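You operate a simulated robot arm through the tools that you are given. There is no shell and no other tool. Be economical: measure what you need, move in short steps, check, and stop when the job is done.

Carry out the task below with a simulated two-armed robot. There is one attempt and no reset: what you move stays moved.

Task
On the top of the steel table, fold the grey rag in half, so that its two long edges meet.

Only the result counts: the job must be done as asked and must still hold three seconds after the hand-in. Knocking over, shifting, dropping, spilling or breaking anything else fails it. Flat cloth is picked up by pressing the open fingertips on it (5 to 10 N) and closing them slowly along it; thin cloth reads only 2 to 8 mm in the jaws.

Robot
Two 7-joint arms with two-finger parallel grippers on one trunk, on a base that drives. Base frame: it is fixed to the floor where the robot stands at the start and does not move with it; the origin is under the middle of the robot, x ahead of it, y to its left, z up; the surface under the hand at the start is at about z = 80. Lengths are in cm, angles in rad, forces in N, time in s.
The left shoulder is at the start at [8, 13.1, 94.7], the right one opposite. With the tool pointing down near the work surface each hand reaches from about 40 to 86 cm from the robot's upright axis, wherever it stands, measured 20 degrees to its own side. Places, roughly: top of the steel table [70, 60, 80]. Payload 1.57 kg a hand.
Tool frame (each hand has its own): the origin (TCP) lies between the finger pads and is the grasp point; the fingertips stand 3 cm ahead of it; z points along the fingers, y is the line along which they close. Largest opening 11 cm; finger width 2.4, thickness 1.2; the body of the gripper, 4.8 by 11.2 cm, starts 7.8 cm behind the TCP.
Orientation is that of the tool frame in the base frame, as a unit quaternion [w, x, y, z]. With the fingers straight down and closing along the base's y, the tool's x points along the base's -x, its y along +y and its z along -z.

Tools
- The arms move only by the tool play_rows. It takes "left_motion", "right_motion" or both (then of equal length, played together; a hand with none holds still); each is a list of rows, each a list of 3 entries, a list of its own where there are three numbers: the turn, a rotation vector about the tool's x, y, z in rad, then the shift along the tool's x, y, z in cm, then the opening in per cent of the stroke, from 0 (shut) to 100 (fully open). In form: [[[rx, ry, rz], [x, y, z], hand], ...]. A call has 1 to 12 rows; each row shifts and turns the commanded pose from where the row before left it, along the tool's axes as they then stand. Rows are played at 5 a second. More than 5 cm and 0.15 rad between two rows, or a gripper value outside its range, and nothing of the call is played. A pose out of reach is approached as far as the arm can. The call stops where the force on the tool passes 40 N (or 10 N more than at its start, if that is more) or the arm is blocked; 0.2 s more then pass. Each finger travels about 10.8 cm/s and halts on what it meets, pressing with about 25 N; the grip force reading is that of the motor and also rises with nothing between the fingers. The clock runs only during rows and for 0.2 s after the last one: add rows that do not move to give the fingers time. It gives the time, the measured TCP pose, the force on the tool (base axes), the opening and the grip force at its end, in the units of the frame above (readings bear some noise), with the torque about the TCP (base axes, N m) and any sound that the robot's microphone picked up, and new pictures: "views" is both (left out), scene, wrist or none (wrist: the cameras of the hands that moved).
- Cameras (640 x 400 px; columns grow to the right, rows downward): "scene" is now at [-5.57, 0.01, 140.83]; the picture's right is [-0.03, -1.00, 0.00], its down [-0.68, 0.02, -0.73] and it looks along [0.73, -0.02, -0.68] (base axes); focal length 263 px, centre (320, 200). "left" rides on the left gripper at [7, -1.6, -14.1] in its tool frame; the picture's right is [0.23, 0.97, 0.00], its down [-0.86, 0.20, -0.48] and it looks along [-0.47, 0.11, 0.88] (tool axes); focal length 222 px, centre (320, 200). "right" rides on the right gripper at [7, 1.6, -14.1] in its tool frame; the picture's right is [-0.23, 0.97, 0.00], its down [-0.86, -0.20, -0.48] and it looks along [-0.47, -0.11, 0.88] (tool axes); focal length 222 px, centre (320, 200). There is no depth. A picture from a camera that has moved, and an enlarged one, comes with that camera's place and axes in the base frame and with its lens.
- drive_base(legs): drives the robot by 1 to 6 legs, each [ahead, left, turn to the left] in cm, cm and rad, along the robot's own axes; the way and the turn of a leg run together, so that a leg with both is an arc; at most 150 cm and 3.142 rad a leg. The arms and the cameras ride along, it lands a little off, and it stops where it bumps. It gives what a move gives, and a new picture of the scene camera.
- aim_head(pan, tilt): turns the head with the scene camera to pan (to the left, within 1.902 rad either way) and tilt (down, from -0.506 to 1.204), counted from straight ahead of the robot. It gives what a move gives, and a new picture of the scene camera.
- close_up(camera, box): a new picture of the part [left, top, right, bottom] of that camera's present view, enlarged. No time passes.
- hand_in(): hands the job in; it is judged then, once.

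Work in short steps. Places have to be worked out from the pictures, the camera data and where the tool is seen: move nearer, look again, correct. Check each grasp and each placing, and mend what went wrong. You have 120 turns and 260 pictures in all, those below and enlarged ones among them. Open the grippers and draw the arms clear of the work before you hand the job in, unless the task says otherwise; then end with one line.

The tools are called by a JSON object that holds its "op" and its "data". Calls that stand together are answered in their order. play_rows: Moves the arms, as the interface text tells. Its arguments: {"type":"object","properties":{"left_motion":{"type":"array"},"right_motion":{"type":"array"},"views":{"type":"string","enum":["both","scene","wrist","none"]}},"required":[]} The other tools are called the same way: drive_base (legs) drives the base; aim_head (pan, tilt) turns the head that bears the scene camera; close_up (camera, box) takes an enlarged picture of a part of a camera's view; hand_in () hands the job in.

At the start:

```text
t: 0.0
left_ee_pos: [53.12, 19.26, 97.6]
left_orientation: [0.0, 0.0, 1.0, -0.001]
left_force: [0.1, 0.0, -0.5]
left_moment: [0.01, 0.03, -0.03]
left_opening: 11.0
left_gripper_force: 0.0
right_ee_pos: [37.74, -21.4, 97.14]
right_orientation: [0.0, 0.0, 1.0, 0.001]
right_force: [-0.5, 0.1, -0.5]
right_moment: [-0.01, 0.02, -0.01]
right_opening: 10.99
right_gripper_force: 0.0
robot x, y, heading: [0.23, -0.19, -0.002]
head pan, tilt: [-0.033, 0.747]
```

scene: 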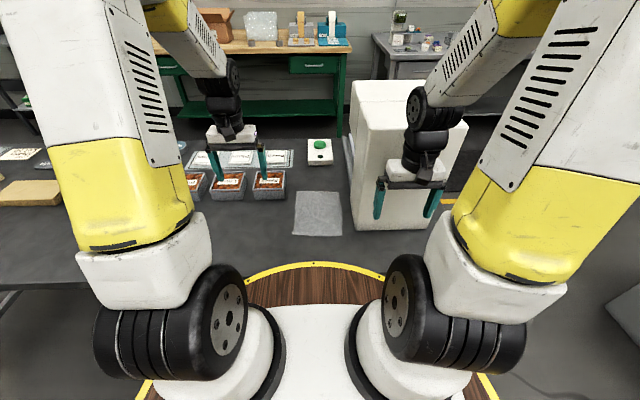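
right: 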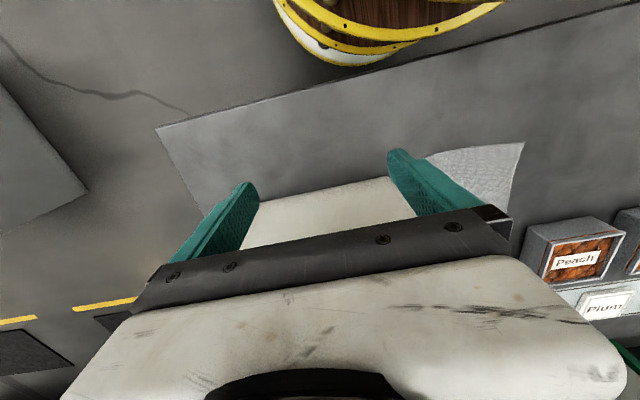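
left: 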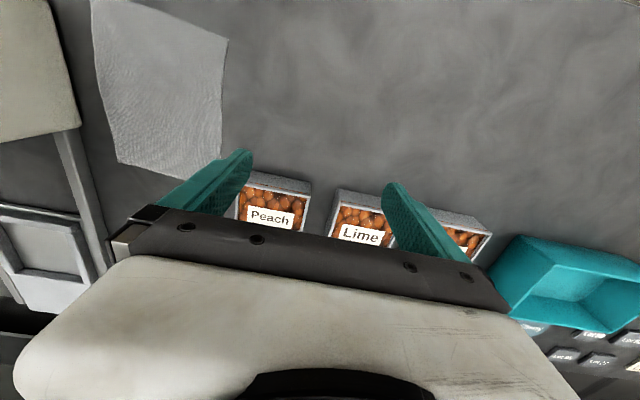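

I'll look closely at the rag and its surroundings first.

{"op": "close_up", "data": {"camera": "scene", "box": [260, 130, 400, 250]}}

{"op": "close_up", "data": {"camera": "left", "box": [0, 0, 320, 200]}}

{"op": "close_up", "data": {"camera": "right", "box": [380, 100, 640, 300]}}

```text
3.33 times, centred on (330, 190) of scene
camera zoom: at [-5.57, 0.01, 140.83], right [-0.03, -1.0, 0.0], down [-0.68, 0.02, -0.73], along [0.73, -0.02, -0.68], focal length 877 px, centre (287, 233)
```

zoom: 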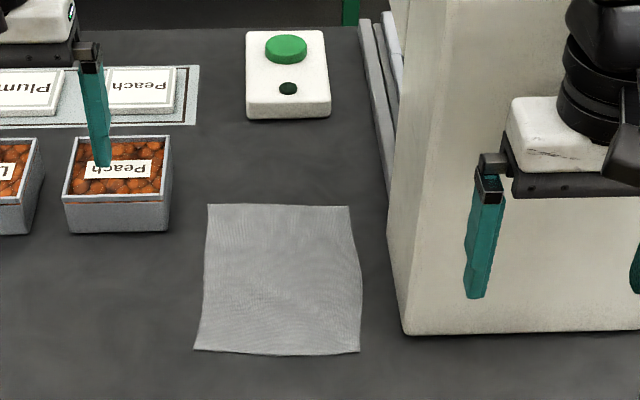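

```text
2.00 times, centred on (160, 100) of left
camera zoom: at [46.17, 17.67, 111.75], right [-0.23, 0.97, 0.0], down [0.86, 0.2, 0.48], along [0.47, 0.11, -0.88], focal length 444 px, centre (640, 400)
```

zoom: 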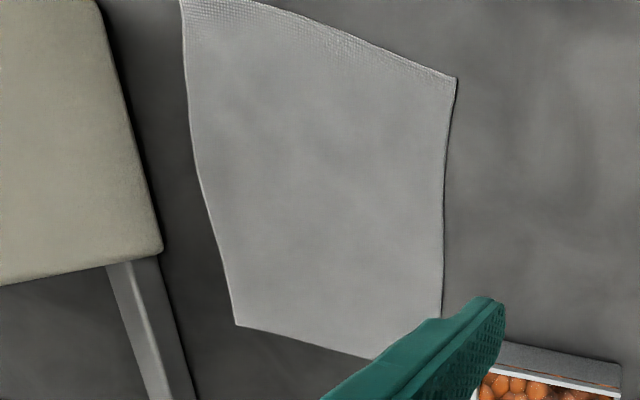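

```text
2.00 times, centred on (510, 200) of right
camera zoom: at [30.78, -19.72, 111.52], right [0.23, 0.97, 0.0], down [0.86, -0.2, 0.48], along [0.47, -0.11, -0.88], focal length 444 px, centre (-60, 200)
```

zoom: 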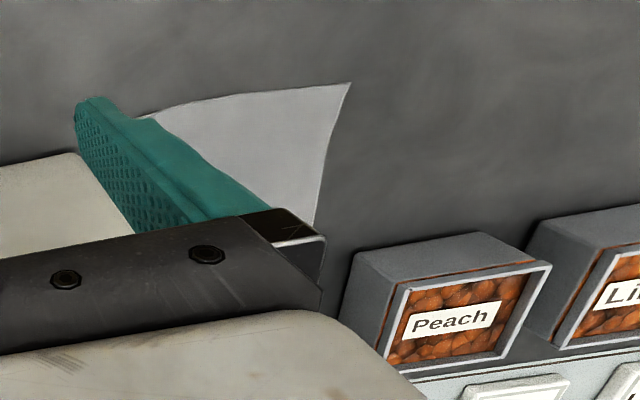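

The rag lies flat at roughly x 44.6–64, y −8.6…6.2, with the long edges running along x. A tall box stands right of it at y ≈ −12. I'll move the base left and turn right so both arms reach the rag from the side away from the box.

{"op": "drive_base", "data": {"legs": [[0, 25, 0], [0, 0, -0.4]]}}

```text
t: 3.0
left_ee_pos: [56.33, 21.79, 97.69]
left_orientation: [-0.001, 0.195, 0.981, 0.0]
left_force: [0.1, 0.7, 0.7]
left_moment: [-0.05, -0.02, 0.02]
left_opening: 11.0
left_gripper_force: 0.2
right_ee_pos: [26.64, -9.72, 97.14]
right_orientation: [0.0, 0.196, 0.981, 0.0]
right_force: [-0.3, -0.5, 0.5]
right_moment: [-0.01, 0.0, 0.02]
right_opening: 11.01
right_gripper_force: 0.1
robot x, y, heading: [0.45, 24.52, -0.391]
head pan, tilt: [-0.033, 0.747]
camera scene: at [-5.26, 26.58, 140.83], right [-0.41, -0.91, 0.0], down [-0.62, 0.28, -0.73], along [0.67, -0.3, -0.68], focal length 263 px, centre (320, 200)
```

scene: 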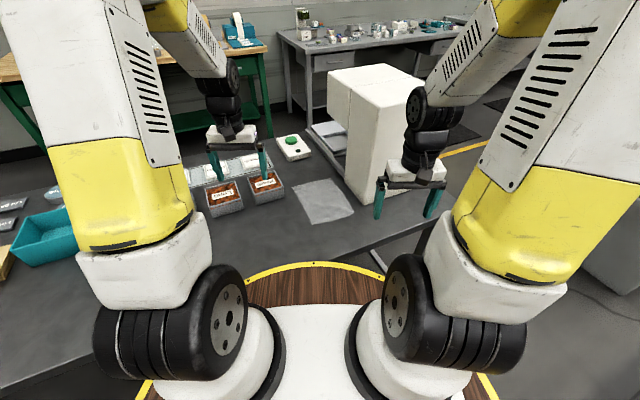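

Both hands have room now. I turn the tools so the fingers close along base y, narrow the openings and hover over the rag's left long edge, left hand far and right hand near.

{"op": "play_rows", "data": {"left_motion": [[[0, 0, -0.13], [0, 0, 0], 60], [[0, 0, -0.13], [0, 0, 0], 40], [[0, 0, -0.13], [0, 0, 0], 25], [[0, 0, 0], [-1, -4.3, 0], 25], [[0, 0, 0], [-1, -4.3, 0], 25], [[0, 0, 0], [-1.3, -4.3, 0], 25], [[0, 0, 0], [-1.3, -4.3, 0], 25], [[0, 0, 0], [0, 0, 0], 25], [[0, 0, 0], [0, 0, 0], 25]], "right_motion": [[[0, 0, -0.13], [0, 0, 0], 60], [[0, 0, -0.13], [0, 0, 0], 40], [[0, 0, -0.13], [0, 0, 0], 25], [[0, 0, 0], [-3.57, 2.37, 0], 25], [[0, 0, 0], [-3.57, 2.37, 0], 25], [[0, 0, 0], [-3.57, 2.37, 0], 25], [[0, 0, 0], [-3.57, 2.37, 0], 25], [[0, 0, 0], [-3.57, 2.37, 0], 25], [[0, 0, 0], [-3.57, 2.37, 0], 25]]}}

```text
t: 5.0
left_ee_pos: [60.97, 4.61, 97.55]
left_orientation: [0.0, 0.002, 1.0, 0.0]
left_force: [0.3, -1.1, 1.3]
left_moment: [0.01, -0.04, -0.01]
left_opening: 2.73
left_gripper_force: 0.1
right_ee_pos: [48.19, 4.55, 97.19]
right_orientation: [0.001, 0.001, 1.0, -0.001]
right_force: [0.1, 0.6, 0.5]
right_moment: [0.01, -0.05, -0.02]
right_opening: 2.76
right_gripper_force: 0.1
robot x, y, heading: [-0.2, 24.5, -0.393]
head pan, tilt: [-0.033, 0.747]
camera scene: at [-5.3, 26.55, 140.83], right [-0.41, -0.91, 0.0], down [-0.62, 0.28, -0.73], along [0.67, -0.3, -0.68], focal length 263 px, centre (320, 200)
camera right: at [41.3, 6.24, 111.55], right [0.23, 0.97, 0.0], down [0.85, -0.2, 0.48], along [0.47, -0.11, -0.88], focal length 222 px, centre (320, 200)
camera left: at [54.05, 3.05, 111.68], right [-0.22, 0.97, 0.0], down [0.86, 0.2, 0.48], along [0.47, 0.11, -0.88], focal length 222 px, centre (320, 200)
```

scene: 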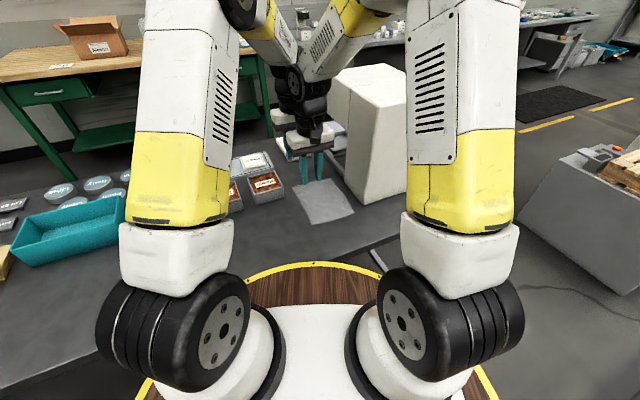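
right: 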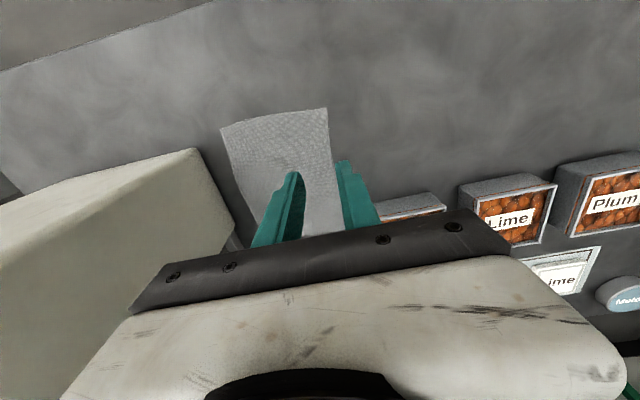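
left: 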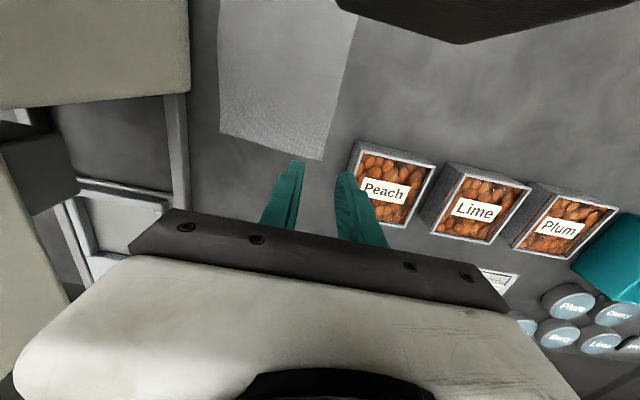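

The corners work out at about (45,6.35), (64.3,5.75), (63.6,−8.9) and (44.1,−8.15). I'll adjust slightly so both fingers of each hand land just inside the left edge, and descend to about 1 cm above the cloth.

{"op": "play_rows", "data": {"left_motion": [[[0, 0, 0], [-1, -0.6, 3.3], 25], [[0, 0, 0], [0, 0, 3.3], 25], [[0, 0, 0], [0, 0, 3.3], 25], [[0, 0, 0], [0, 0, 2.8], 25], [[0, 0, 0], [0, 0, 0], 25]], "right_motion": [[[0, 0, 0], [1.1, -0.15, 3.3], 25], [[0, 0, 0], [0, 0, 3.3], 25], [[0, 0, 0], [0, 0, 3.3], 25], [[0, 0, 0], [0, 0, 2.4], 25], [[0, 0, 0], [0, 0, 0], 25]]}}

```text
t: 6.2
left_ee_pos: [62.02, 4.0, 84.73]
left_orientation: [0.0, 0.001, 1.0, 0.0]
left_force: [0.8, -0.4, 0.7]
left_moment: [-0.01, -0.05, 0.02]
left_opening: 2.74
left_gripper_force: 0.1
right_ee_pos: [47.05, 4.16, 84.99]
right_orientation: [-0.001, 0.0, 1.0, 0.0]
right_force: [-0.1, -0.3, -0.7]
right_moment: [0.02, 0.0, 0.0]
right_opening: 2.73
right_gripper_force: 0.0
robot x, y, heading: [-0.1, 24.32, -0.39]
head pan, tilt: [-0.033, 0.747]
camera scene: at [-5.26, 26.58, 140.83], right [-0.41, -0.91, 0.0], down [-0.62, 0.28, -0.73], along [0.67, -0.3, -0.68], focal length 263 px, centre (320, 200)
camera right: at [40.12, 5.85, 99.31], right [0.23, 0.97, 0.0], down [0.85, -0.2, 0.48], along [0.47, -0.11, -0.88], focal length 222 px, centre (320, 200)
camera left: at [54.97, 2.4, 98.97], right [-0.22, 0.97, 0.0], down [0.86, 0.2, 0.48], along [0.47, 0.11, -0.88], focal length 222 px, centre (320, 200)
```

scene: 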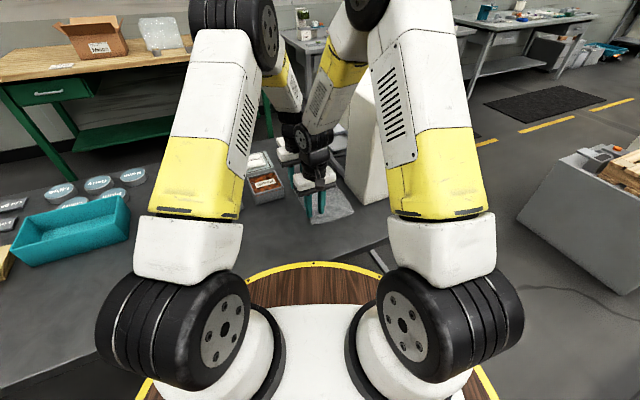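
right: 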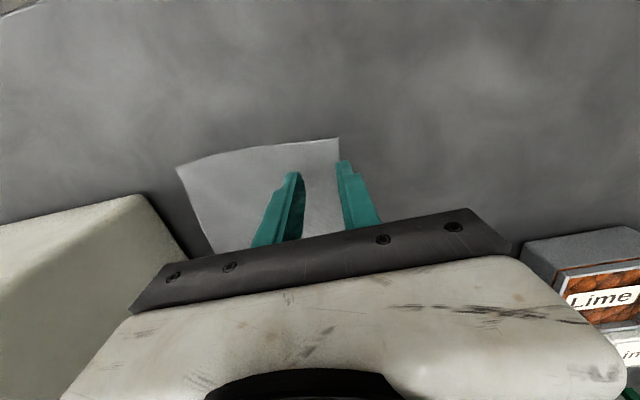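
left: 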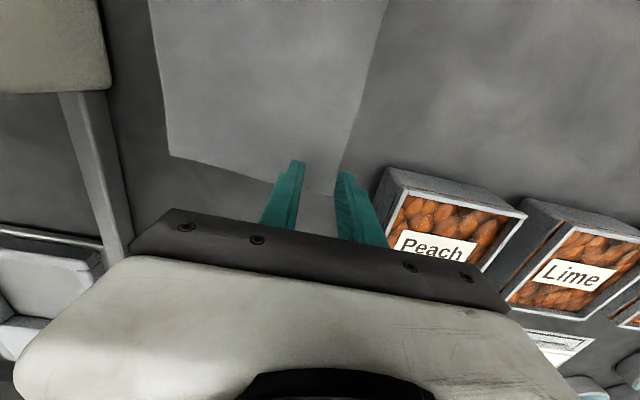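

Both hands are placed well over the edge. I lower in small steps until they press on the cloth.

{"op": "play_rows", "data": {"left_motion": [[[0, 0, 0], [0, 0, 0.5], 25], [[0, 0, 0], [0, 0, 0.4], 25], [[0, 0, 0], [0, 0, 0.4], 25], [[0, 0, 0], [0, 0, 0.3], 25], [[0, 0, 0], [0, 0, 0], 25]], "right_motion": [[[0, 0, 0], [0, 0, 0.6], 25], [[0, 0, 0], [0, 0, 0.5], 25], [[0, 0, 0], [0, 0, 0.4], 25], [[0, 0, 0], [0, 0, 0.3], 25], [[0, 0, 0], [0, 0, 0], 25]], "views": "none"}}

```text
t: 7.4
left_ee_pos: [61.92, 3.94, 83.3]
left_orientation: [0.0, 0.002, 1.0, 0.001]
left_force: [0.3, 1.0, 0.4]
left_moment: [0.0, 0.01, 0.0]
left_opening: 2.75
left_gripper_force: 0.0
right_ee_pos: [47.05, 4.1, 83.11]
right_orientation: [0.001, 0.001, 1.0, 0.0]
right_force: [-0.2, -0.6, 4.3]
right_moment: [0.02, 0.03, 0.01]
right_opening: 2.74
right_gripper_force: 0.1
robot x, y, heading: [0.21, 24.21, -0.394]
head pan, tilt: [-0.033, 0.747]
```

Right has just touched (4 N at 83.1), left not yet. Left goes 0.3 cm lower, right a hair.

{"op": "play_rows", "data": {"left_motion": [[[0, 0, 0], [0, 0, 0.15], 25], [[0, 0, 0], [0, 0, 0.1], 25], [[0, 0, 0], [0, 0, 0], 25]], "right_motion": [[[0, 0, 0], [0, 0, 0.05], 25], [[0, 0, 0], [0, 0, 0], 25], [[0, 0, 0], [0, 0, 0], 25]], "views": "none"}}

```text
t: 8.2
left_ee_pos: [61.91, 4.0, 83.12]
left_orientation: [-0.001, 0.002, 1.0, -0.001]
left_force: [-0.7, 1.5, 3.7]
left_moment: [0.0, 0.01, 0.0]
left_opening: 2.74
left_gripper_force: 0.0
right_ee_pos: [47.02, 4.22, 83.16]
right_orientation: [0.001, 0.001, 1.0, 0.0]
right_force: [-2.7, -0.6, 20.4]
right_moment: [0.16, 0.1, 0.02]
right_opening: 2.76
right_gripper_force: 0.1
robot x, y, heading: [-0.1, 23.96, -0.39]
head pan, tilt: [-0.033, 0.747]
```

Right presses too hard at 20 N, left about 4 N. Back the right off slightly and add a touch to the left.

{"op": "play_rows", "data": {"left_motion": [[[0, 0, 0], [0, 0, 0.02], 25], [[0, 0, 0], [0, 0, 0], 25]], "right_motion": [[[0, 0, 0], [0, 0, -0.04], 25], [[0, 0, 0], [0, 0, 0], 25]], "views": "none"}}

```text
t: 8.8
left_ee_pos: [61.94, 4.02, 83.11]
left_orientation: [0.0, 0.001, 1.0, 0.0]
left_force: [-3.0, 0.6, 10.3]
left_moment: [0.05, 0.08, -0.04]
left_opening: 2.75
left_gripper_force: 0.0
right_ee_pos: [47.0, 4.25, 83.07]
right_orientation: [0.0, 0.001, 1.0, 0.0]
right_force: [4.3, -0.9, 10.9]
right_moment: [0.01, -0.07, -0.04]
right_opening: 2.69
right_gripper_force: 0.2
robot x, y, heading: [0.12, 24.43, -0.393]
head pan, tilt: [-0.033, 0.747]
```

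Both press at about 10 N. I close slowly.

{"op": "play_rows", "data": {"left_motion": [[[0, 0, 0], [0, 0, 0], 22], [[0, 0, 0], [0, 0, 0], 18], [[0, 0, 0], [0, 0, 0], 15], [[0, 0, 0], [0, 0, 0], 12], [[0, 0, 0], [0, 0, 0], 9], [[0, 0, 0], [0, 0, 0], 6], [[0, 0, 0], [0, 0, 0], 3], [[0, 0, 0], [0, 0, 0], 0], [[0, 0, 0], [0, 0, 0], 0], [[0, 0, 0], [0, 0, 0], 0]], "right_motion": [[[0, 0, 0], [0, 0, 0], 22], [[0, 0, 0], [0, 0, 0], 18], [[0, 0, 0], [0, 0, 0], 15], [[0, 0, 0], [0, 0, 0], 12], [[0, 0, 0], [0, 0, 0], 9], [[0, 0, 0], [0, 0, 0], 6], [[0, 0, 0], [0, 0, 0], 3], [[0, 0, 0], [0, 0, 0], 0], [[0, 0, 0], [0, 0, 0], 0], [[0, 0, 0], [0, 0, 0], 0]]}}

```text
t: 11.0
left_ee_pos: [61.85, 3.98, 83.15]
left_orientation: [0.0, 0.002, 1.0, 0.0]
left_force: [-1.2, -3.4, 15.1]
left_moment: [-0.06, 0.05, 0.0]
left_opening: 0.21
left_gripper_force: 23.8
right_ee_pos: [46.92, 4.32, 83.05]
right_orientation: [0.0, 0.002, 1.0, -0.001]
right_force: [1.7, -0.2, 9.8]
right_moment: [0.0, -0.04, -0.04]
right_opening: 0.23
right_gripper_force: 24.4
robot x, y, heading: [0.33, 24.62, -0.393]
head pan, tilt: [-0.033, 0.747]
camera scene: at [-5.32, 26.59, 140.83], right [-0.41, -0.91, 0.0], down [-0.62, 0.28, -0.73], along [0.67, -0.3, -0.68], focal length 263 px, centre (320, 200)
camera right: at [40.02, 5.9, 97.48], right [0.23, 0.97, 0.0], down [0.85, -0.2, 0.48], along [0.47, -0.11, -0.88], focal length 222 px, centre (320, 200)
camera left: at [54.99, 2.46, 97.25], right [-0.22, 0.97, 0.0], down [0.86, 0.2, 0.48], along [0.47, 0.11, -0.88], focal length 222 px, centre (320, 200)
```

scene: 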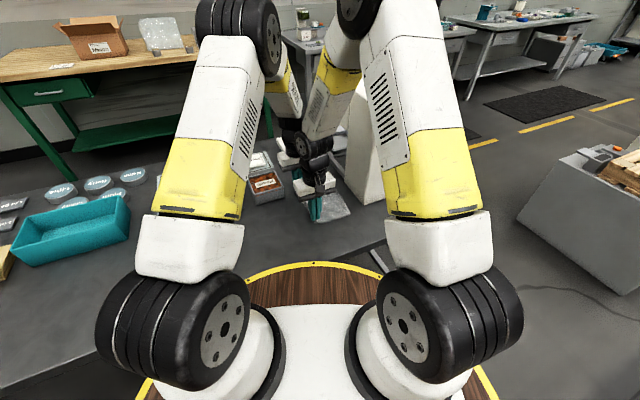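
right: 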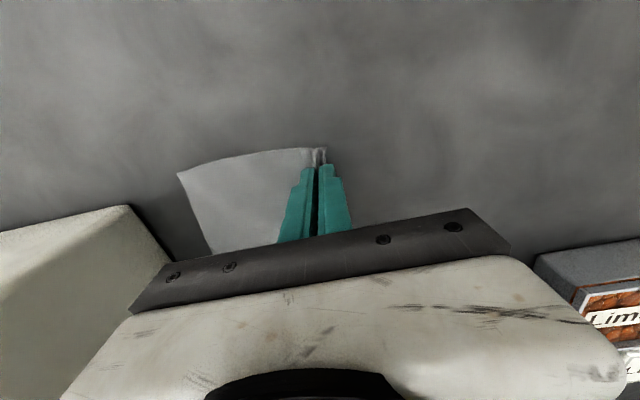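
left: 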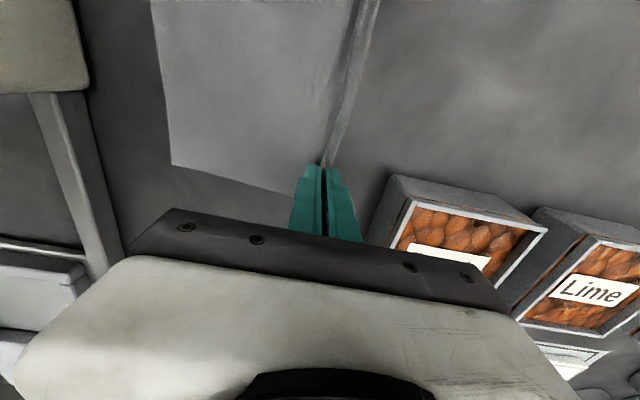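

Both jaws hold cloth, but with a big loop and a free hem, which would spoil the edge. While still pressing, I open slowly to spread it flat again, then regrip nearer the edge with a smaller loop.

{"op": "play_rows", "data": {"left_motion": [[[0, 0, 0], [0, 0, 0], 4], [[0, 0, 0], [0, 0, 0], 8], [[0, 0, 0], [0, 0, 0], 12], [[0, 0, 0], [0, 0, 0], 16], [[0, 0, 0], [0, 0, 0], 20], [[0, 0, 0], [0, 0, 0], 25], [[0, 0, 0], [0, 0, 0], 25], [[0, 0, 0], [0, 0, -1], 25], [[0, 0, 0], [0, 0, -1], 11], [[0, 0, 0], [0, 0, -1], 11], [[0, 0, 0], [0, 0, 0], 11]], "right_motion": [[[0, 0, 0], [0, 0, 0], 4], [[0, 0, 0], [0, 0, 0], 8], [[0, 0, 0], [0, 0, 0], 12], [[0, 0, 0], [0, 0, 0], 16], [[0, 0, 0], [0, 0, 0], 20], [[0, 0, 0], [0, 0, 0], 25], [[0, 0, 0], [0, 0, 0], 25], [[0, 0, 0], [0, 0, -1], 25], [[0, 0, 0], [0, 0, -1], 11], [[0, 0, 0], [0, 0, -1], 11], [[0, 0, 0], [0, 0, 0], 11]], "views": "wrist"}}

```text
t: 13.4
left_ee_pos: [62.07, 4.12, 86.06]
left_orientation: [0.0, 0.002, 1.0, 0.001]
left_force: [-0.4, -0.2, 0.3]
left_moment: [-0.01, -0.01, -0.03]
left_opening: 1.21
left_gripper_force: 0.0
right_ee_pos: [46.96, 4.19, 85.96]
right_orientation: [-0.001, 0.001, 1.0, 0.0]
right_force: [0.0, 0.4, 0.4]
right_moment: [0.01, -0.01, 0.01]
right_opening: 1.24
right_gripper_force: 0.0
robot x, y, heading: [0.16, 24.26, -0.391]
head pan, tilt: [-0.033, 0.747]
camera right: at [40.08, 5.89, 100.38], right [0.23, 0.97, 0.0], down [0.85, -0.2, 0.48], along [0.47, -0.11, -0.88], focal length 222 px, centre (320, 200)
camera left: at [55.07, 2.46, 100.17], right [-0.22, 0.97, 0.0], down [0.86, 0.2, 0.48], along [0.47, 0.11, -0.88], focal length 222 px, centre (320, 200)
```

right: 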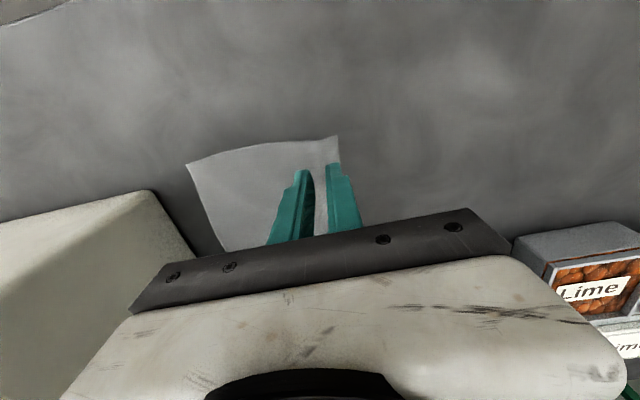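
left: 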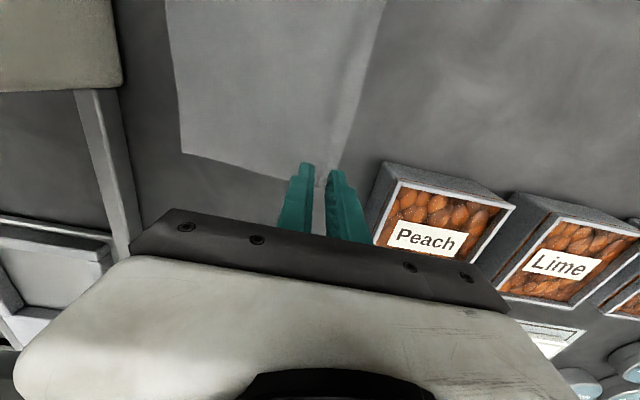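

The cloth spread flat again. Close-ups will locate the edge precisely under each hand.

{"op": "close_up", "data": {"camera": "left", "box": [240, 80, 400, 220]}}

{"op": "close_up", "data": {"camera": "right", "box": [250, 110, 410, 250]}}

```text
2.86 times, centred on (320, 150) of left
camera zoom: at [55.07, 2.46, 100.17], right [-0.22, 0.97, 0.0], down [0.86, 0.2, 0.48], along [0.47, 0.11, -0.88], focal length 635 px, centre (320, 343)
```

zoom: 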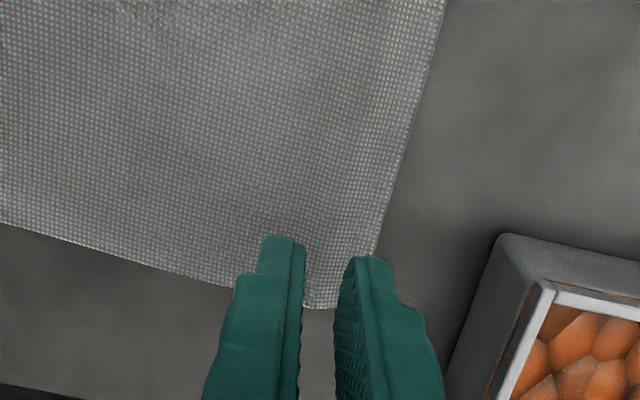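

```text
2.86 times, centred on (330, 180) of right
camera zoom: at [40.08, 5.89, 100.38], right [0.23, 0.97, 0.0], down [0.85, -0.2, 0.48], along [0.47, -0.11, -0.88], focal length 635 px, centre (291, 257)
```

zoom: 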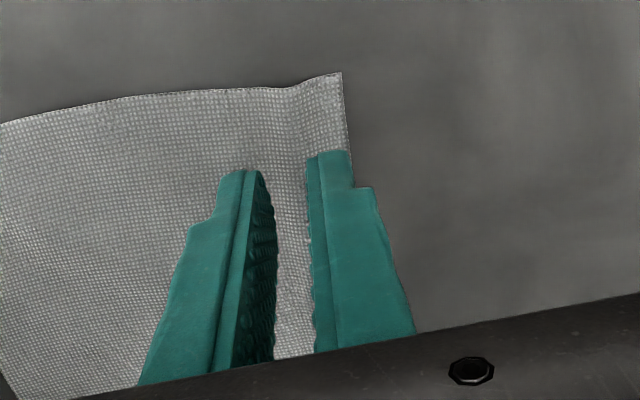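

The edge is at y≈6.0 under the left hand and ≈6.15 under the right. I shift both outward 0.95 and descend almost to contact.

{"op": "play_rows", "data": {"left_motion": [[[0, 0, 0], [0, 0.95, 1], 11], [[0, 0, 0], [0, 0, 1], 11], [[0, 0, 0], [0, 0, 0.6], 11], [[0, 0, 0], [0, 0, 0.3], 11], [[0, 0, 0], [0, 0, 0.1], 11], [[0, 0, 0], [0, 0, 0], 11], [[0, 0, 0], [0, 0, 0], 11]], "right_motion": [[[0, 0, 0], [0, 0.95, 1], 11], [[0, 0, 0], [0, 0, 1], 11], [[0, 0, 0], [0, 0, 0.6], 11], [[0, 0, 0], [0, 0, 0.3], 11], [[0, 0, 0], [0, 0, 0.1], 11], [[0, 0, 0], [0, 0, 0], 11], [[0, 0, 0], [0, 0, 0], 11]], "views": "none"}}

```text
t: 15.0
left_ee_pos: [62.05, 4.93, 83.2]
left_orientation: [0.001, 0.001, 1.0, -0.001]
left_force: [0.9, 0.4, 4.9]
left_moment: [0.03, -0.04, 0.02]
left_opening: 1.18
left_gripper_force: 0.1
right_ee_pos: [46.96, 5.24, 83.17]
right_orientation: [0.0, 0.002, 1.0, 0.0]
right_force: [-2.2, -2.1, 22.6]
right_moment: [-0.04, 0.05, -0.01]
right_opening: 1.22
right_gripper_force: 0.2
robot x, y, heading: [-0.11, 24.83, -0.391]
head pan, tilt: [-0.033, 0.747]
```

{"op": "play_rows", "data": {"left_motion": [[[0, 0, 0], [0, 0, 0.02], 11], [[0, 0, 0], [0, 0, 0], 11]], "right_motion": [[[0, 0, 0], [0, 0, -0.05], 11], [[0, 0, 0], [0, 0, 0], 11]], "views": "none"}}

```text
t: 15.6
left_ee_pos: [62.04, 4.99, 83.25]
left_orientation: [0.001, 0.001, 1.0, 0.0]
left_force: [1.4, -0.2, 10.5]
left_moment: [0.02, -0.06, -0.02]
left_opening: 1.22
left_gripper_force: 0.1
right_ee_pos: [46.97, 5.18, 83.04]
right_orientation: [0.001, 0.001, 1.0, 0.0]
right_force: [0.3, -0.2, 21.0]
right_moment: [0.04, 0.01, -0.02]
right_opening: 1.21
right_gripper_force: 0.1
robot x, y, heading: [0.44, 24.49, -0.397]
head pan, tilt: [-0.033, 0.747]
```

Right still presses about 21 N, so I ease it off a bit more and then close slowly.

{"op": "play_rows", "data": {"left_motion": [[[0, 0, 0], [0, 0, 0], 11], [[0, 0, 0], [0, 0, 0], 11], [[0, 0, 0], [0, 0, 0], 9], [[0, 0, 0], [0, 0, 0], 7], [[0, 0, 0], [0, 0, 0], 5], [[0, 0, 0], [0, 0, 0], 3], [[0, 0, 0], [0, 0, 0], 1], [[0, 0, 0], [0, 0, 0], 0], [[0, 0, 0], [0, 0, 0], 0], [[0, 0, 0], [0, 0, 0], 0]], "right_motion": [[[0, 0, 0], [0, 0, -0.06], 11], [[0, 0, 0], [0, 0, 0], 11], [[0, 0, 0], [0, 0, 0], 9], [[0, 0, 0], [0, 0, 0], 7], [[0, 0, 0], [0, 0, 0], 5], [[0, 0, 0], [0, 0, 0], 3], [[0, 0, 0], [0, 0, 0], 1], [[0, 0, 0], [0, 0, 0], 0], [[0, 0, 0], [0, 0, 0], 0], [[0, 0, 0], [0, 0, 0], 0]], "views": "wrist"}}

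```text
t: 17.8
left_ee_pos: [61.95, 5.05, 83.15]
left_orientation: [0.001, 0.001, 1.0, 0.0]
left_force: [-0.4, 1.7, 22.5]
left_moment: [0.07, 0.02, -0.02]
left_opening: 0.0
left_gripper_force: 21.4
right_ee_pos: [46.91, 5.3, 83.14]
right_orientation: [0.0, 0.002, 1.0, 0.0]
right_force: [-0.2, 0.4, 2.0]
right_moment: [0.0, -0.01, 0.0]
right_opening: 0.0
right_gripper_force: 21.3
robot x, y, heading: [-0.16, 24.74, -0.393]
head pan, tilt: [-0.033, 0.747]
camera right: at [40.03, 6.88, 97.52], right [0.23, 0.97, 0.0], down [0.85, -0.2, 0.48], along [0.47, -0.11, -0.88], focal length 222 px, centre (320, 200)
camera left: at [55.0, 3.41, 97.25], right [-0.22, 0.97, 0.0], down [0.86, 0.2, 0.48], along [0.47, 0.11, -0.88], focal length 222 px, centre (320, 200)
```

right: 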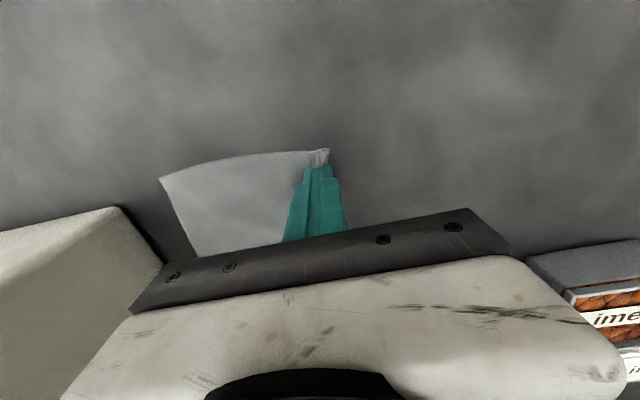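
left: 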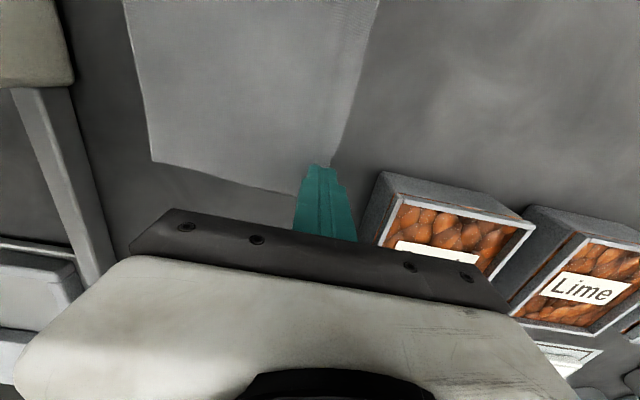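

Both jaws read 0.0, so nothing is held; the loop was too small. I spread it open, lift, widen to about 2 cm, shift a little inward and lower again.

{"op": "play_rows", "data": {"left_motion": [[[0, 0, 0], [0, 0, 0], 4], [[0, 0, 0], [0, 0, 0], 8], [[0, 0, 0], [0, 0, 0], 11], [[0, 0, 0], [0, 0, -1], 18], [[0, 0, 0], [0, 0, 0], 18], [[0, 0, 0], [0, -0.4, 0], 18], [[0, 0, 0], [0, 0, 0.7], 18], [[0, 0, 0], [0, 0, 0.2], 18], [[0, 0, 0], [0, 0, 0.06], 18], [[0, 0, 0], [0, 0, 0], 18], [[0, 0, 0], [0, 0, 0], 18]], "right_motion": [[[0, 0, 0], [0, 0, 0], 4], [[0, 0, 0], [0, 0, 0], 8], [[0, 0, 0], [0, 0, 0], 11], [[0, 0, 0], [0, 0, -1], 18], [[0, 0, 0], [0, 0, 0], 18], [[0, 0, 0], [0, -0.45, 0], 18], [[0, 0, 0], [0, 0, 0.7], 18], [[0, 0, 0], [0, 0, 0.2], 18], [[0, 0, 0], [0, 0, 0.12], 18], [[0, 0, 0], [0, 0, 0], 18], [[0, 0, 0], [0, 0, 0], 18]], "views": "wrist"}}

```text
t: 20.2
left_ee_pos: [61.96, 4.56, 83.17]
left_orientation: [0.001, 0.002, 1.0, 0.0]
left_force: [-0.6, 1.0, 9.7]
left_moment: [-0.03, 0.01, 0.03]
left_opening: 1.98
left_gripper_force: 0.1
right_ee_pos: [46.96, 4.79, 83.21]
right_orientation: [0.0, 0.002, 1.0, -0.001]
right_force: [0.7, -0.9, 1.8]
right_moment: [0.03, 0.0, 0.0]
right_opening: 1.98
right_gripper_force: 0.0
robot x, y, heading: [0.35, 24.36, -0.393]
head pan, tilt: [-0.033, 0.747]
camera right: at [40.05, 6.42, 97.51], right [0.23, 0.97, 0.0], down [0.85, -0.2, 0.48], along [0.47, -0.11, -0.88], focal length 222 px, centre (320, 200)
camera left: at [55.03, 2.98, 97.24], right [-0.22, 0.97, 0.0], down [0.86, 0.2, 0.48], along [0.47, 0.11, -0.88], focal length 222 px, centre (320, 200)
```

right: 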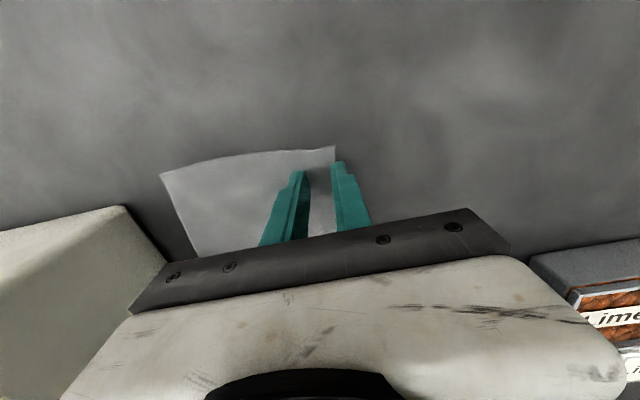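
left: 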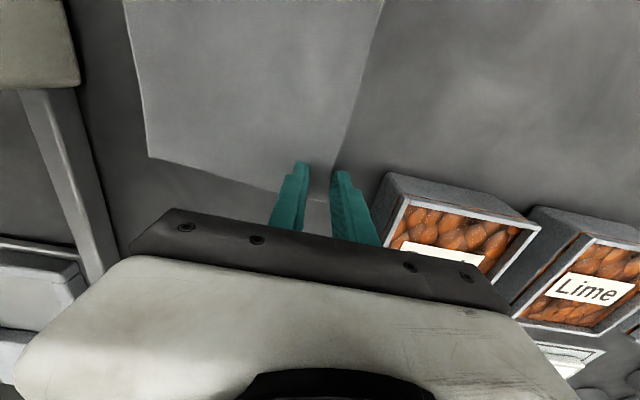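

Left is at 10 N. I press the right in 0.05 more, then close both slowly.

{"op": "play_rows", "data": {"left_motion": [[[0, 0, 0], [0, 0, 0], 18], [[0, 0, 0], [0, 0, 0], 18], [[0, 0, 0], [0, 0, 0], 15], [[0, 0, 0], [0, 0, 0], 12], [[0, 0, 0], [0, 0, 0], 9], [[0, 0, 0], [0, 0, 0], 6], [[0, 0, 0], [0, 0, 0], 3], [[0, 0, 0], [0, 0, 0], 0], [[0, 0, 0], [0, 0, 0], 0], [[0, 0, 0], [0, 0, 0], 0]], "right_motion": [[[0, 0, 0], [0, 0, 0.05], 18], [[0, 0, 0], [0, 0, 0], 18], [[0, 0, 0], [0, 0, 0], 15], [[0, 0, 0], [0, 0, 0], 12], [[0, 0, 0], [0, 0, 0], 9], [[0, 0, 0], [0, 0, 0], 6], [[0, 0, 0], [0, 0, 0], 3], [[0, 0, 0], [0, 0, 0], 0], [[0, 0, 0], [0, 0, 0], 0], [[0, 0, 0], [0, 0, 0], 0]], "views": "wrist"}}

```text
t: 22.4
left_ee_pos: [61.99, 4.6, 83.17]
left_orientation: [0.001, 0.001, 1.0, 0.0]
left_force: [-1.0, -1.2, 10.7]
left_moment: [-0.11, 0.02, 0.01]
left_opening: 0.25
left_gripper_force: 24.1
right_ee_pos: [47.04, 4.74, 83.07]
right_orientation: [0.002, 0.002, 1.0, 0.0]
right_force: [2.3, -1.5, 21.0]
right_moment: [-0.01, -0.08, 0.01]
right_opening: 0.22
right_gripper_force: 23.4
robot x, y, heading: [0.45, 24.28, -0.392]
head pan, tilt: [-0.033, 0.747]
camera right: at [40.06, 6.41, 97.47], right [0.23, 0.97, 0.0], down [0.85, -0.2, 0.48], along [0.47, -0.11, -0.88], focal length 222 px, centre (320, 200)
camera left: at [54.98, 2.97, 97.24], right [-0.22, 0.97, 0.0], down [0.86, 0.2, 0.48], along [0.47, 0.11, -0.88], focal length 222 px, centre (320, 200)
```

right: 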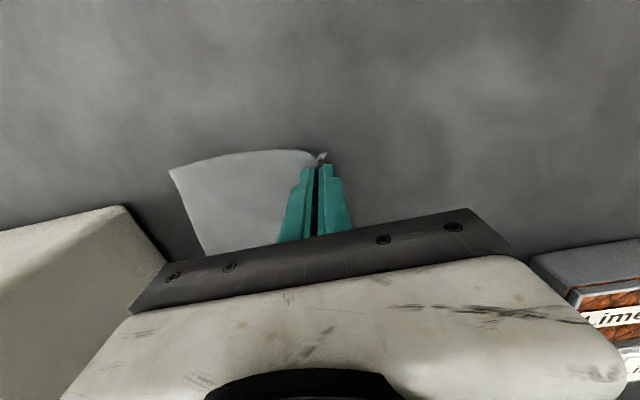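
left: 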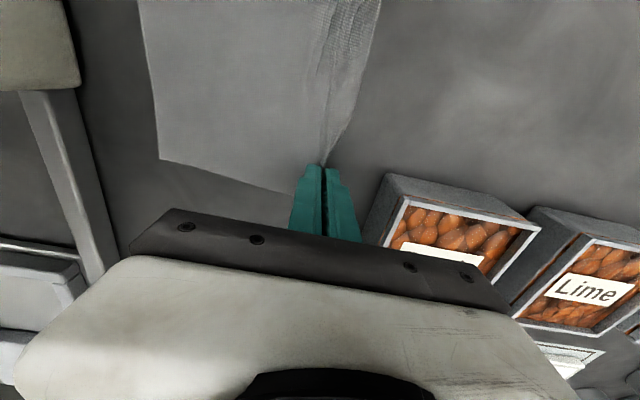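

Both hold about 2.3 mm of cloth. I lift straight up so the rag hangs free, then check it.

{"op": "play_rows", "data": {"left_motion": [[[0, 0, 0], [0, 0, -1], 0], [[0, 0, 0], [0, 0, -2], 0], [[0, 0, 0], [0, 0, -3], 0], [[0, 0, 0], [0, 0, -3], 0], [[0, 0, 0], [0, 0, -3], 0], [[0, 0, 0], [0, 0, -3], 0], [[0, 0, 0], [0, 0, 0], 0], [[0, 0, 0], [0, 0, 0], 0]], "right_motion": [[[0, 0, 0], [0, 0, -1], 0], [[0, 0, 0], [0, 0, -2], 0], [[0, 0, 0], [0, 0, -3], 0], [[0, 0, 0], [0, 0, -3], 0], [[0, 0, 0], [0, 0, -3], 0], [[0, 0, 0], [0, 0, -3], 0], [[0, 0, 0], [0, 0, 0], 0], [[0, 0, 0], [0, 0, 0], 0]]}}

```text
t: 24.2
left_ee_pos: [61.94, 4.59, 98.0]
left_orientation: [0.0, 0.001, 1.0, -0.001]
left_force: [-0.5, -0.2, 0.7]
left_moment: [0.01, -0.02, -0.04]
left_opening: 0.23
left_gripper_force: 23.7
right_ee_pos: [46.94, 4.81, 98.02]
right_orientation: [0.0, 0.002, 1.0, -0.001]
right_force: [1.0, 0.1, -1.1]
right_moment: [0.01, -0.04, 0.03]
right_opening: 0.15
right_gripper_force: 23.5
robot x, y, heading: [-0.19, 24.48, -0.393]
head pan, tilt: [-0.033, 0.747]
camera scene: at [-5.26, 26.58, 140.83], right [-0.41, -0.91, 0.0], down [-0.62, 0.28, -0.73], along [0.67, -0.3, -0.68], focal length 263 px, centre (320, 200)
camera right: at [40.08, 6.44, 112.35], right [0.23, 0.97, 0.0], down [0.85, -0.2, 0.48], along [0.47, -0.11, -0.88], focal length 222 px, centre (320, 200)
camera left: at [55.04, 3.07, 112.19], right [-0.22, 0.97, 0.0], down [0.86, 0.2, 0.48], along [0.47, 0.11, -0.88], focal length 222 px, centre (320, 200)
```

scene: 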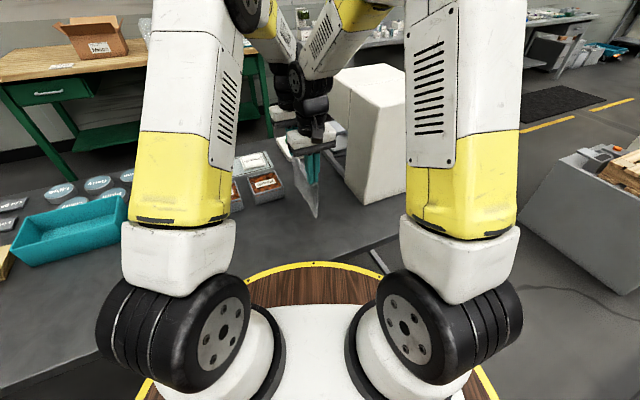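
right: 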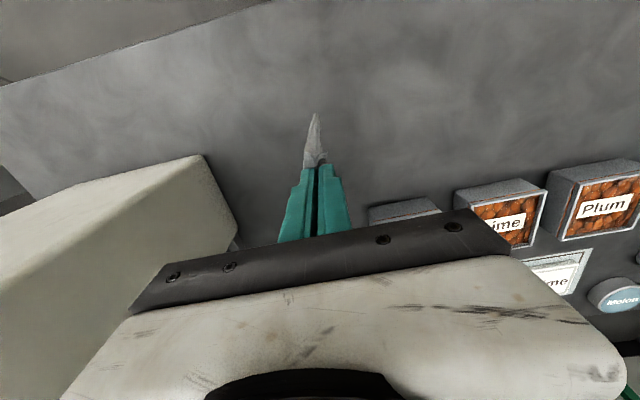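
left: 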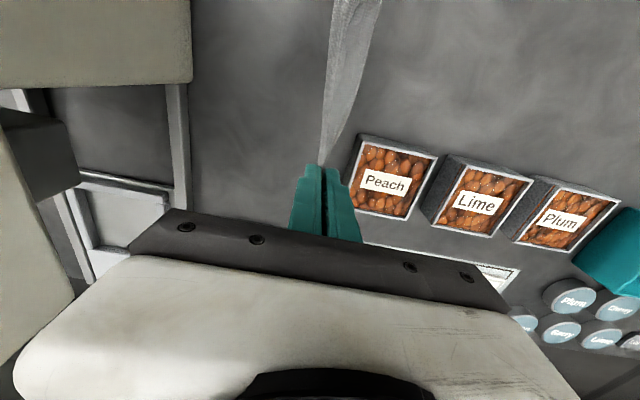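

The rag hangs from both hands. A close scene look to check it.

{"op": "close_up", "data": {"camera": "scene", "box": [250, 110, 390, 230]}}

{"op": "close_up", "data": {"camera": "right", "box": [250, 90, 390, 220]}}

```text
3.33 times, centred on (320, 170) of scene
camera zoom: at [-5.26, 26.58, 140.83], right [-0.41, -0.91, 0.0], down [-0.62, 0.28, -0.73], along [0.67, -0.3, -0.68], focal length 877 px, centre (320, 300)
```

zoom: 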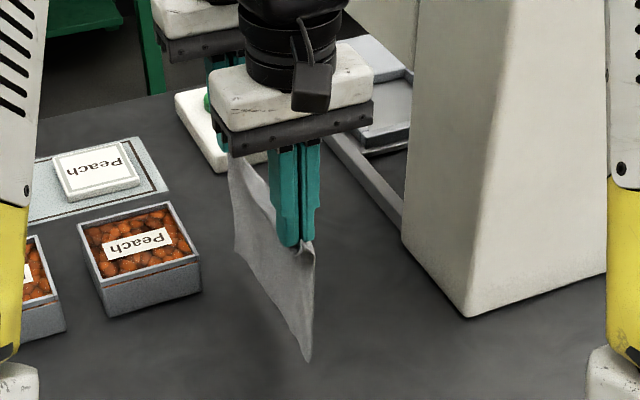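

```text
3.08 times, centred on (320, 155) of right
camera zoom: at [40.08, 6.44, 112.35], right [0.23, 0.97, 0.0], down [0.85, -0.2, 0.48], along [0.47, -0.11, -0.88], focal length 684 px, centre (320, 338)
```

zoom: 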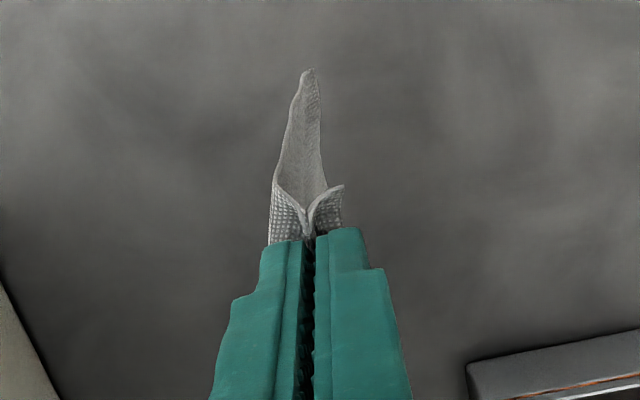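

Hem and hang look good. I carry the rag 7 cm toward −x and 6 cm toward −y at this height, clear of the tray and the box.

{"op": "play_rows", "data": {"left_motion": [[[0, 0, 0], [1.2, -1, 0], 0], [[0, 0, 0], [1.2, -1, 0], 0], [[0, 0, 0], [1.2, -1.1, 0], 0], [[0, 0, 0], [1.2, -1.1, 0], 0], [[0, 0, 0], [1.2, -1, 0], 0], [[0, 0, 0], [1, -1, 0], 0], [[0, 0, 0], [0, 0, 1], 0], [[0, 0, 0], [0, 0, 1.2], 0], [[0, 0, 0], [0, 0, 0], 0], [[0, 0, 0], [0, 0, 0], 0]], "right_motion": [[[0, 0, 0], [1.2, -1, 0], 0], [[0, 0, 0], [1.2, -1, 0], 0], [[0, 0, 0], [1.2, -1.1, 0], 0], [[0, 0, 0], [1.2, -1.1, 0], 0], [[0, 0, 0], [1.2, -1, 0], 0], [[0, 0, 0], [1, -1, 0], 0], [[0, 0, 0], [0, 0, 1], 0], [[0, 0, 0], [0, 0, 1.2], 0], [[0, 0, 0], [0, 0, 0], 0], [[0, 0, 0], [0, 0, 0], 0]], "views": "scene"}}

```text
t: 26.4
left_ee_pos: [55.06, -1.46, 95.87]
left_orientation: [0.0, 0.002, 1.0, 0.0]
left_force: [-0.7, 0.9, 0.3]
left_moment: [0.01, 0.02, -0.01]
left_opening: 0.24
left_gripper_force: 23.5
right_ee_pos: [39.96, -1.5, 95.95]
right_orientation: [0.0, 0.002, 1.0, 0.0]
right_force: [-0.2, -0.3, 0.6]
right_moment: [0.01, -0.01, 0.03]
right_opening: 0.18
right_gripper_force: 23.5
robot x, y, heading: [0.32, 24.42, -0.39]
head pan, tilt: [-0.033, 0.747]
camera scene: at [-5.26, 26.57, 140.83], right [-0.41, -0.91, 0.0], down [-0.62, 0.28, -0.73], along [0.67, -0.3, -0.68], focal length 263 px, centre (320, 200)
```

scene: 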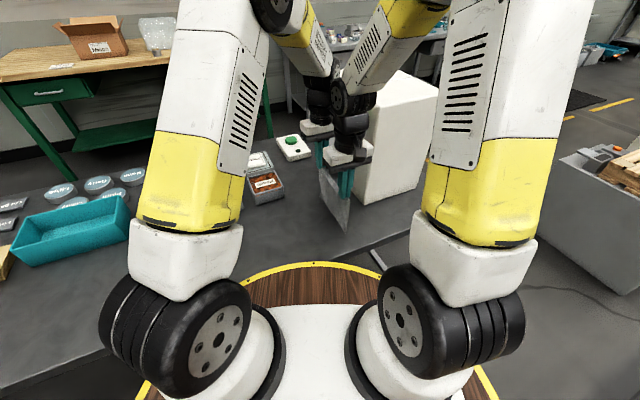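

The rag's lower edge is about at the table. I lay it down by sweeping the hands toward +y while lowering.

{"op": "play_rows", "data": {"left_motion": [[[0, 0, 0], [0, 1.7, 0.5], 0], [[0, 0, 0], [0, 1.7, 0.6], 0], [[0, 0, 0], [0, 1.6, 0.8], 0], [[0, 0, 0], [0, 1.5, 0.9], 0], [[0, 0, 0], [0, 1.4, 1.0], 0], [[0, 0, 0], [0, 1.3, 1.1], 0], [[0, 0, 0], [0, 1.2, 1.3], 0], [[0, 0, 0], [0, 1.0, 1.4], 0], [[0, 0, 0], [0, 0.8, 1.5], 0], [[0, 0, 0], [0, 0.5, 1.6], 0], [[0, 0, 0], [0, 0.3, 1.5], 0], [[0, 0, 0], [0, 0, 0], 0]], "right_motion": [[[0, 0, 0], [0, 1.7, 0.5], 0], [[0, 0, 0], [0, 1.7, 0.6], 0], [[0, 0, 0], [0, 1.6, 0.8], 0], [[0, 0, 0], [0, 1.5, 0.9], 0], [[0, 0, 0], [0, 1.4, 1.0], 0], [[0, 0, 0], [0, 1.3, 1.1], 0], [[0, 0, 0], [0, 1.2, 1.3], 0], [[0, 0, 0], [0, 1.0, 1.4], 0], [[0, 0, 0], [0, 0.8, 1.5], 0], [[0, 0, 0], [0, 0.5, 1.6], 0], [[0, 0, 0], [0, 0.3, 1.5], 0], [[0, 0, 0], [0, 0, 0], 0]]}}

{"op": "close_up", "data": {"camera": "scene", "box": [250, 130, 410, 270]}}

```text
t: 29.0
left_ee_pos: [55.0, 11.47, 83.55]
left_orientation: [0.0, 0.002, 1.0, 0.0]
left_force: [-0.1, 0.7, 0.2]
left_moment: [0.0, -0.03, 0.02]
left_opening: 0.2
left_gripper_force: 23.9
right_ee_pos: [39.98, 11.54, 83.65]
right_orientation: [0.0, 0.001, 1.0, 0.0]
right_force: [0.5, -0.9, 0.8]
right_moment: [0.02, -0.03, -0.02]
right_opening: 0.19
right_gripper_force: 23.2
robot x, y, heading: [-0.07, 24.34, -0.392]
head pan, tilt: [-0.033, 0.747]
camera scene: at [-5.26, 26.58, 140.83], right [-0.41, -0.91, 0.0], down [-0.62, 0.28, -0.73], along [0.67, -0.3, -0.68], focal length 263 px, centre (320, 200)
camera right: at [33.09, 13.21, 97.97], right [0.23, 0.97, 0.0], down [0.85, -0.2, 0.48], along [0.47, -0.11, -0.88], focal length 222 px, centre (320, 200)
camera left: at [48.05, 9.91, 97.71], right [-0.22, 0.97, 0.0], down [0.86, 0.2, 0.48], along [0.47, 0.11, -0.88], focal length 222 px, centre (320, 200)
```

scene: 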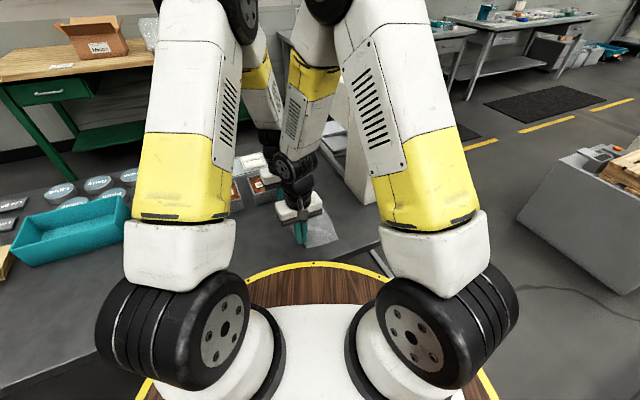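
right: 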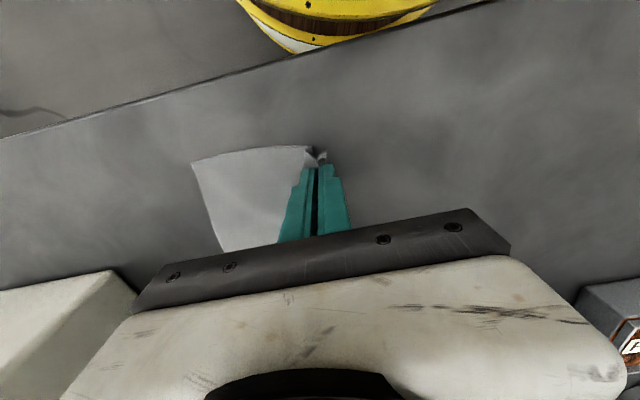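
left: 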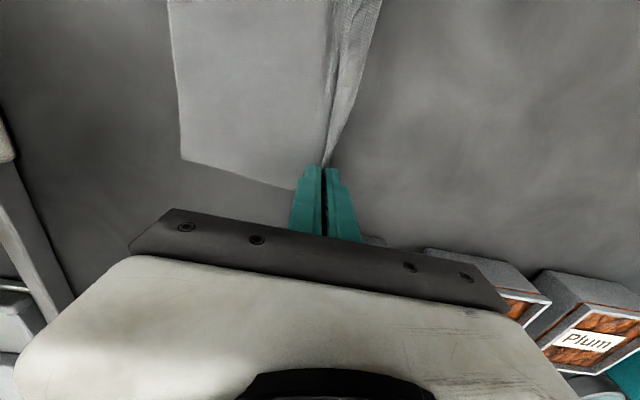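

```text
2.86 times, centred on (330, 200) of scene
camera zoom: at [-5.26, 26.58, 140.83], right [-0.41, -0.91, 0.0], down [-0.62, 0.28, -0.73], along [0.67, -0.3, -0.68], focal length 752 px, centre (291, 200)
```

zoom: 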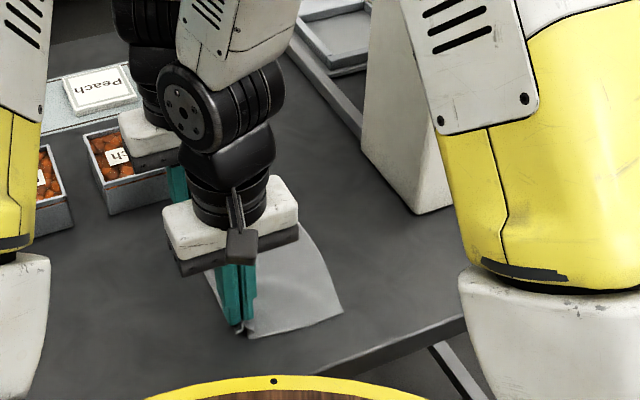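

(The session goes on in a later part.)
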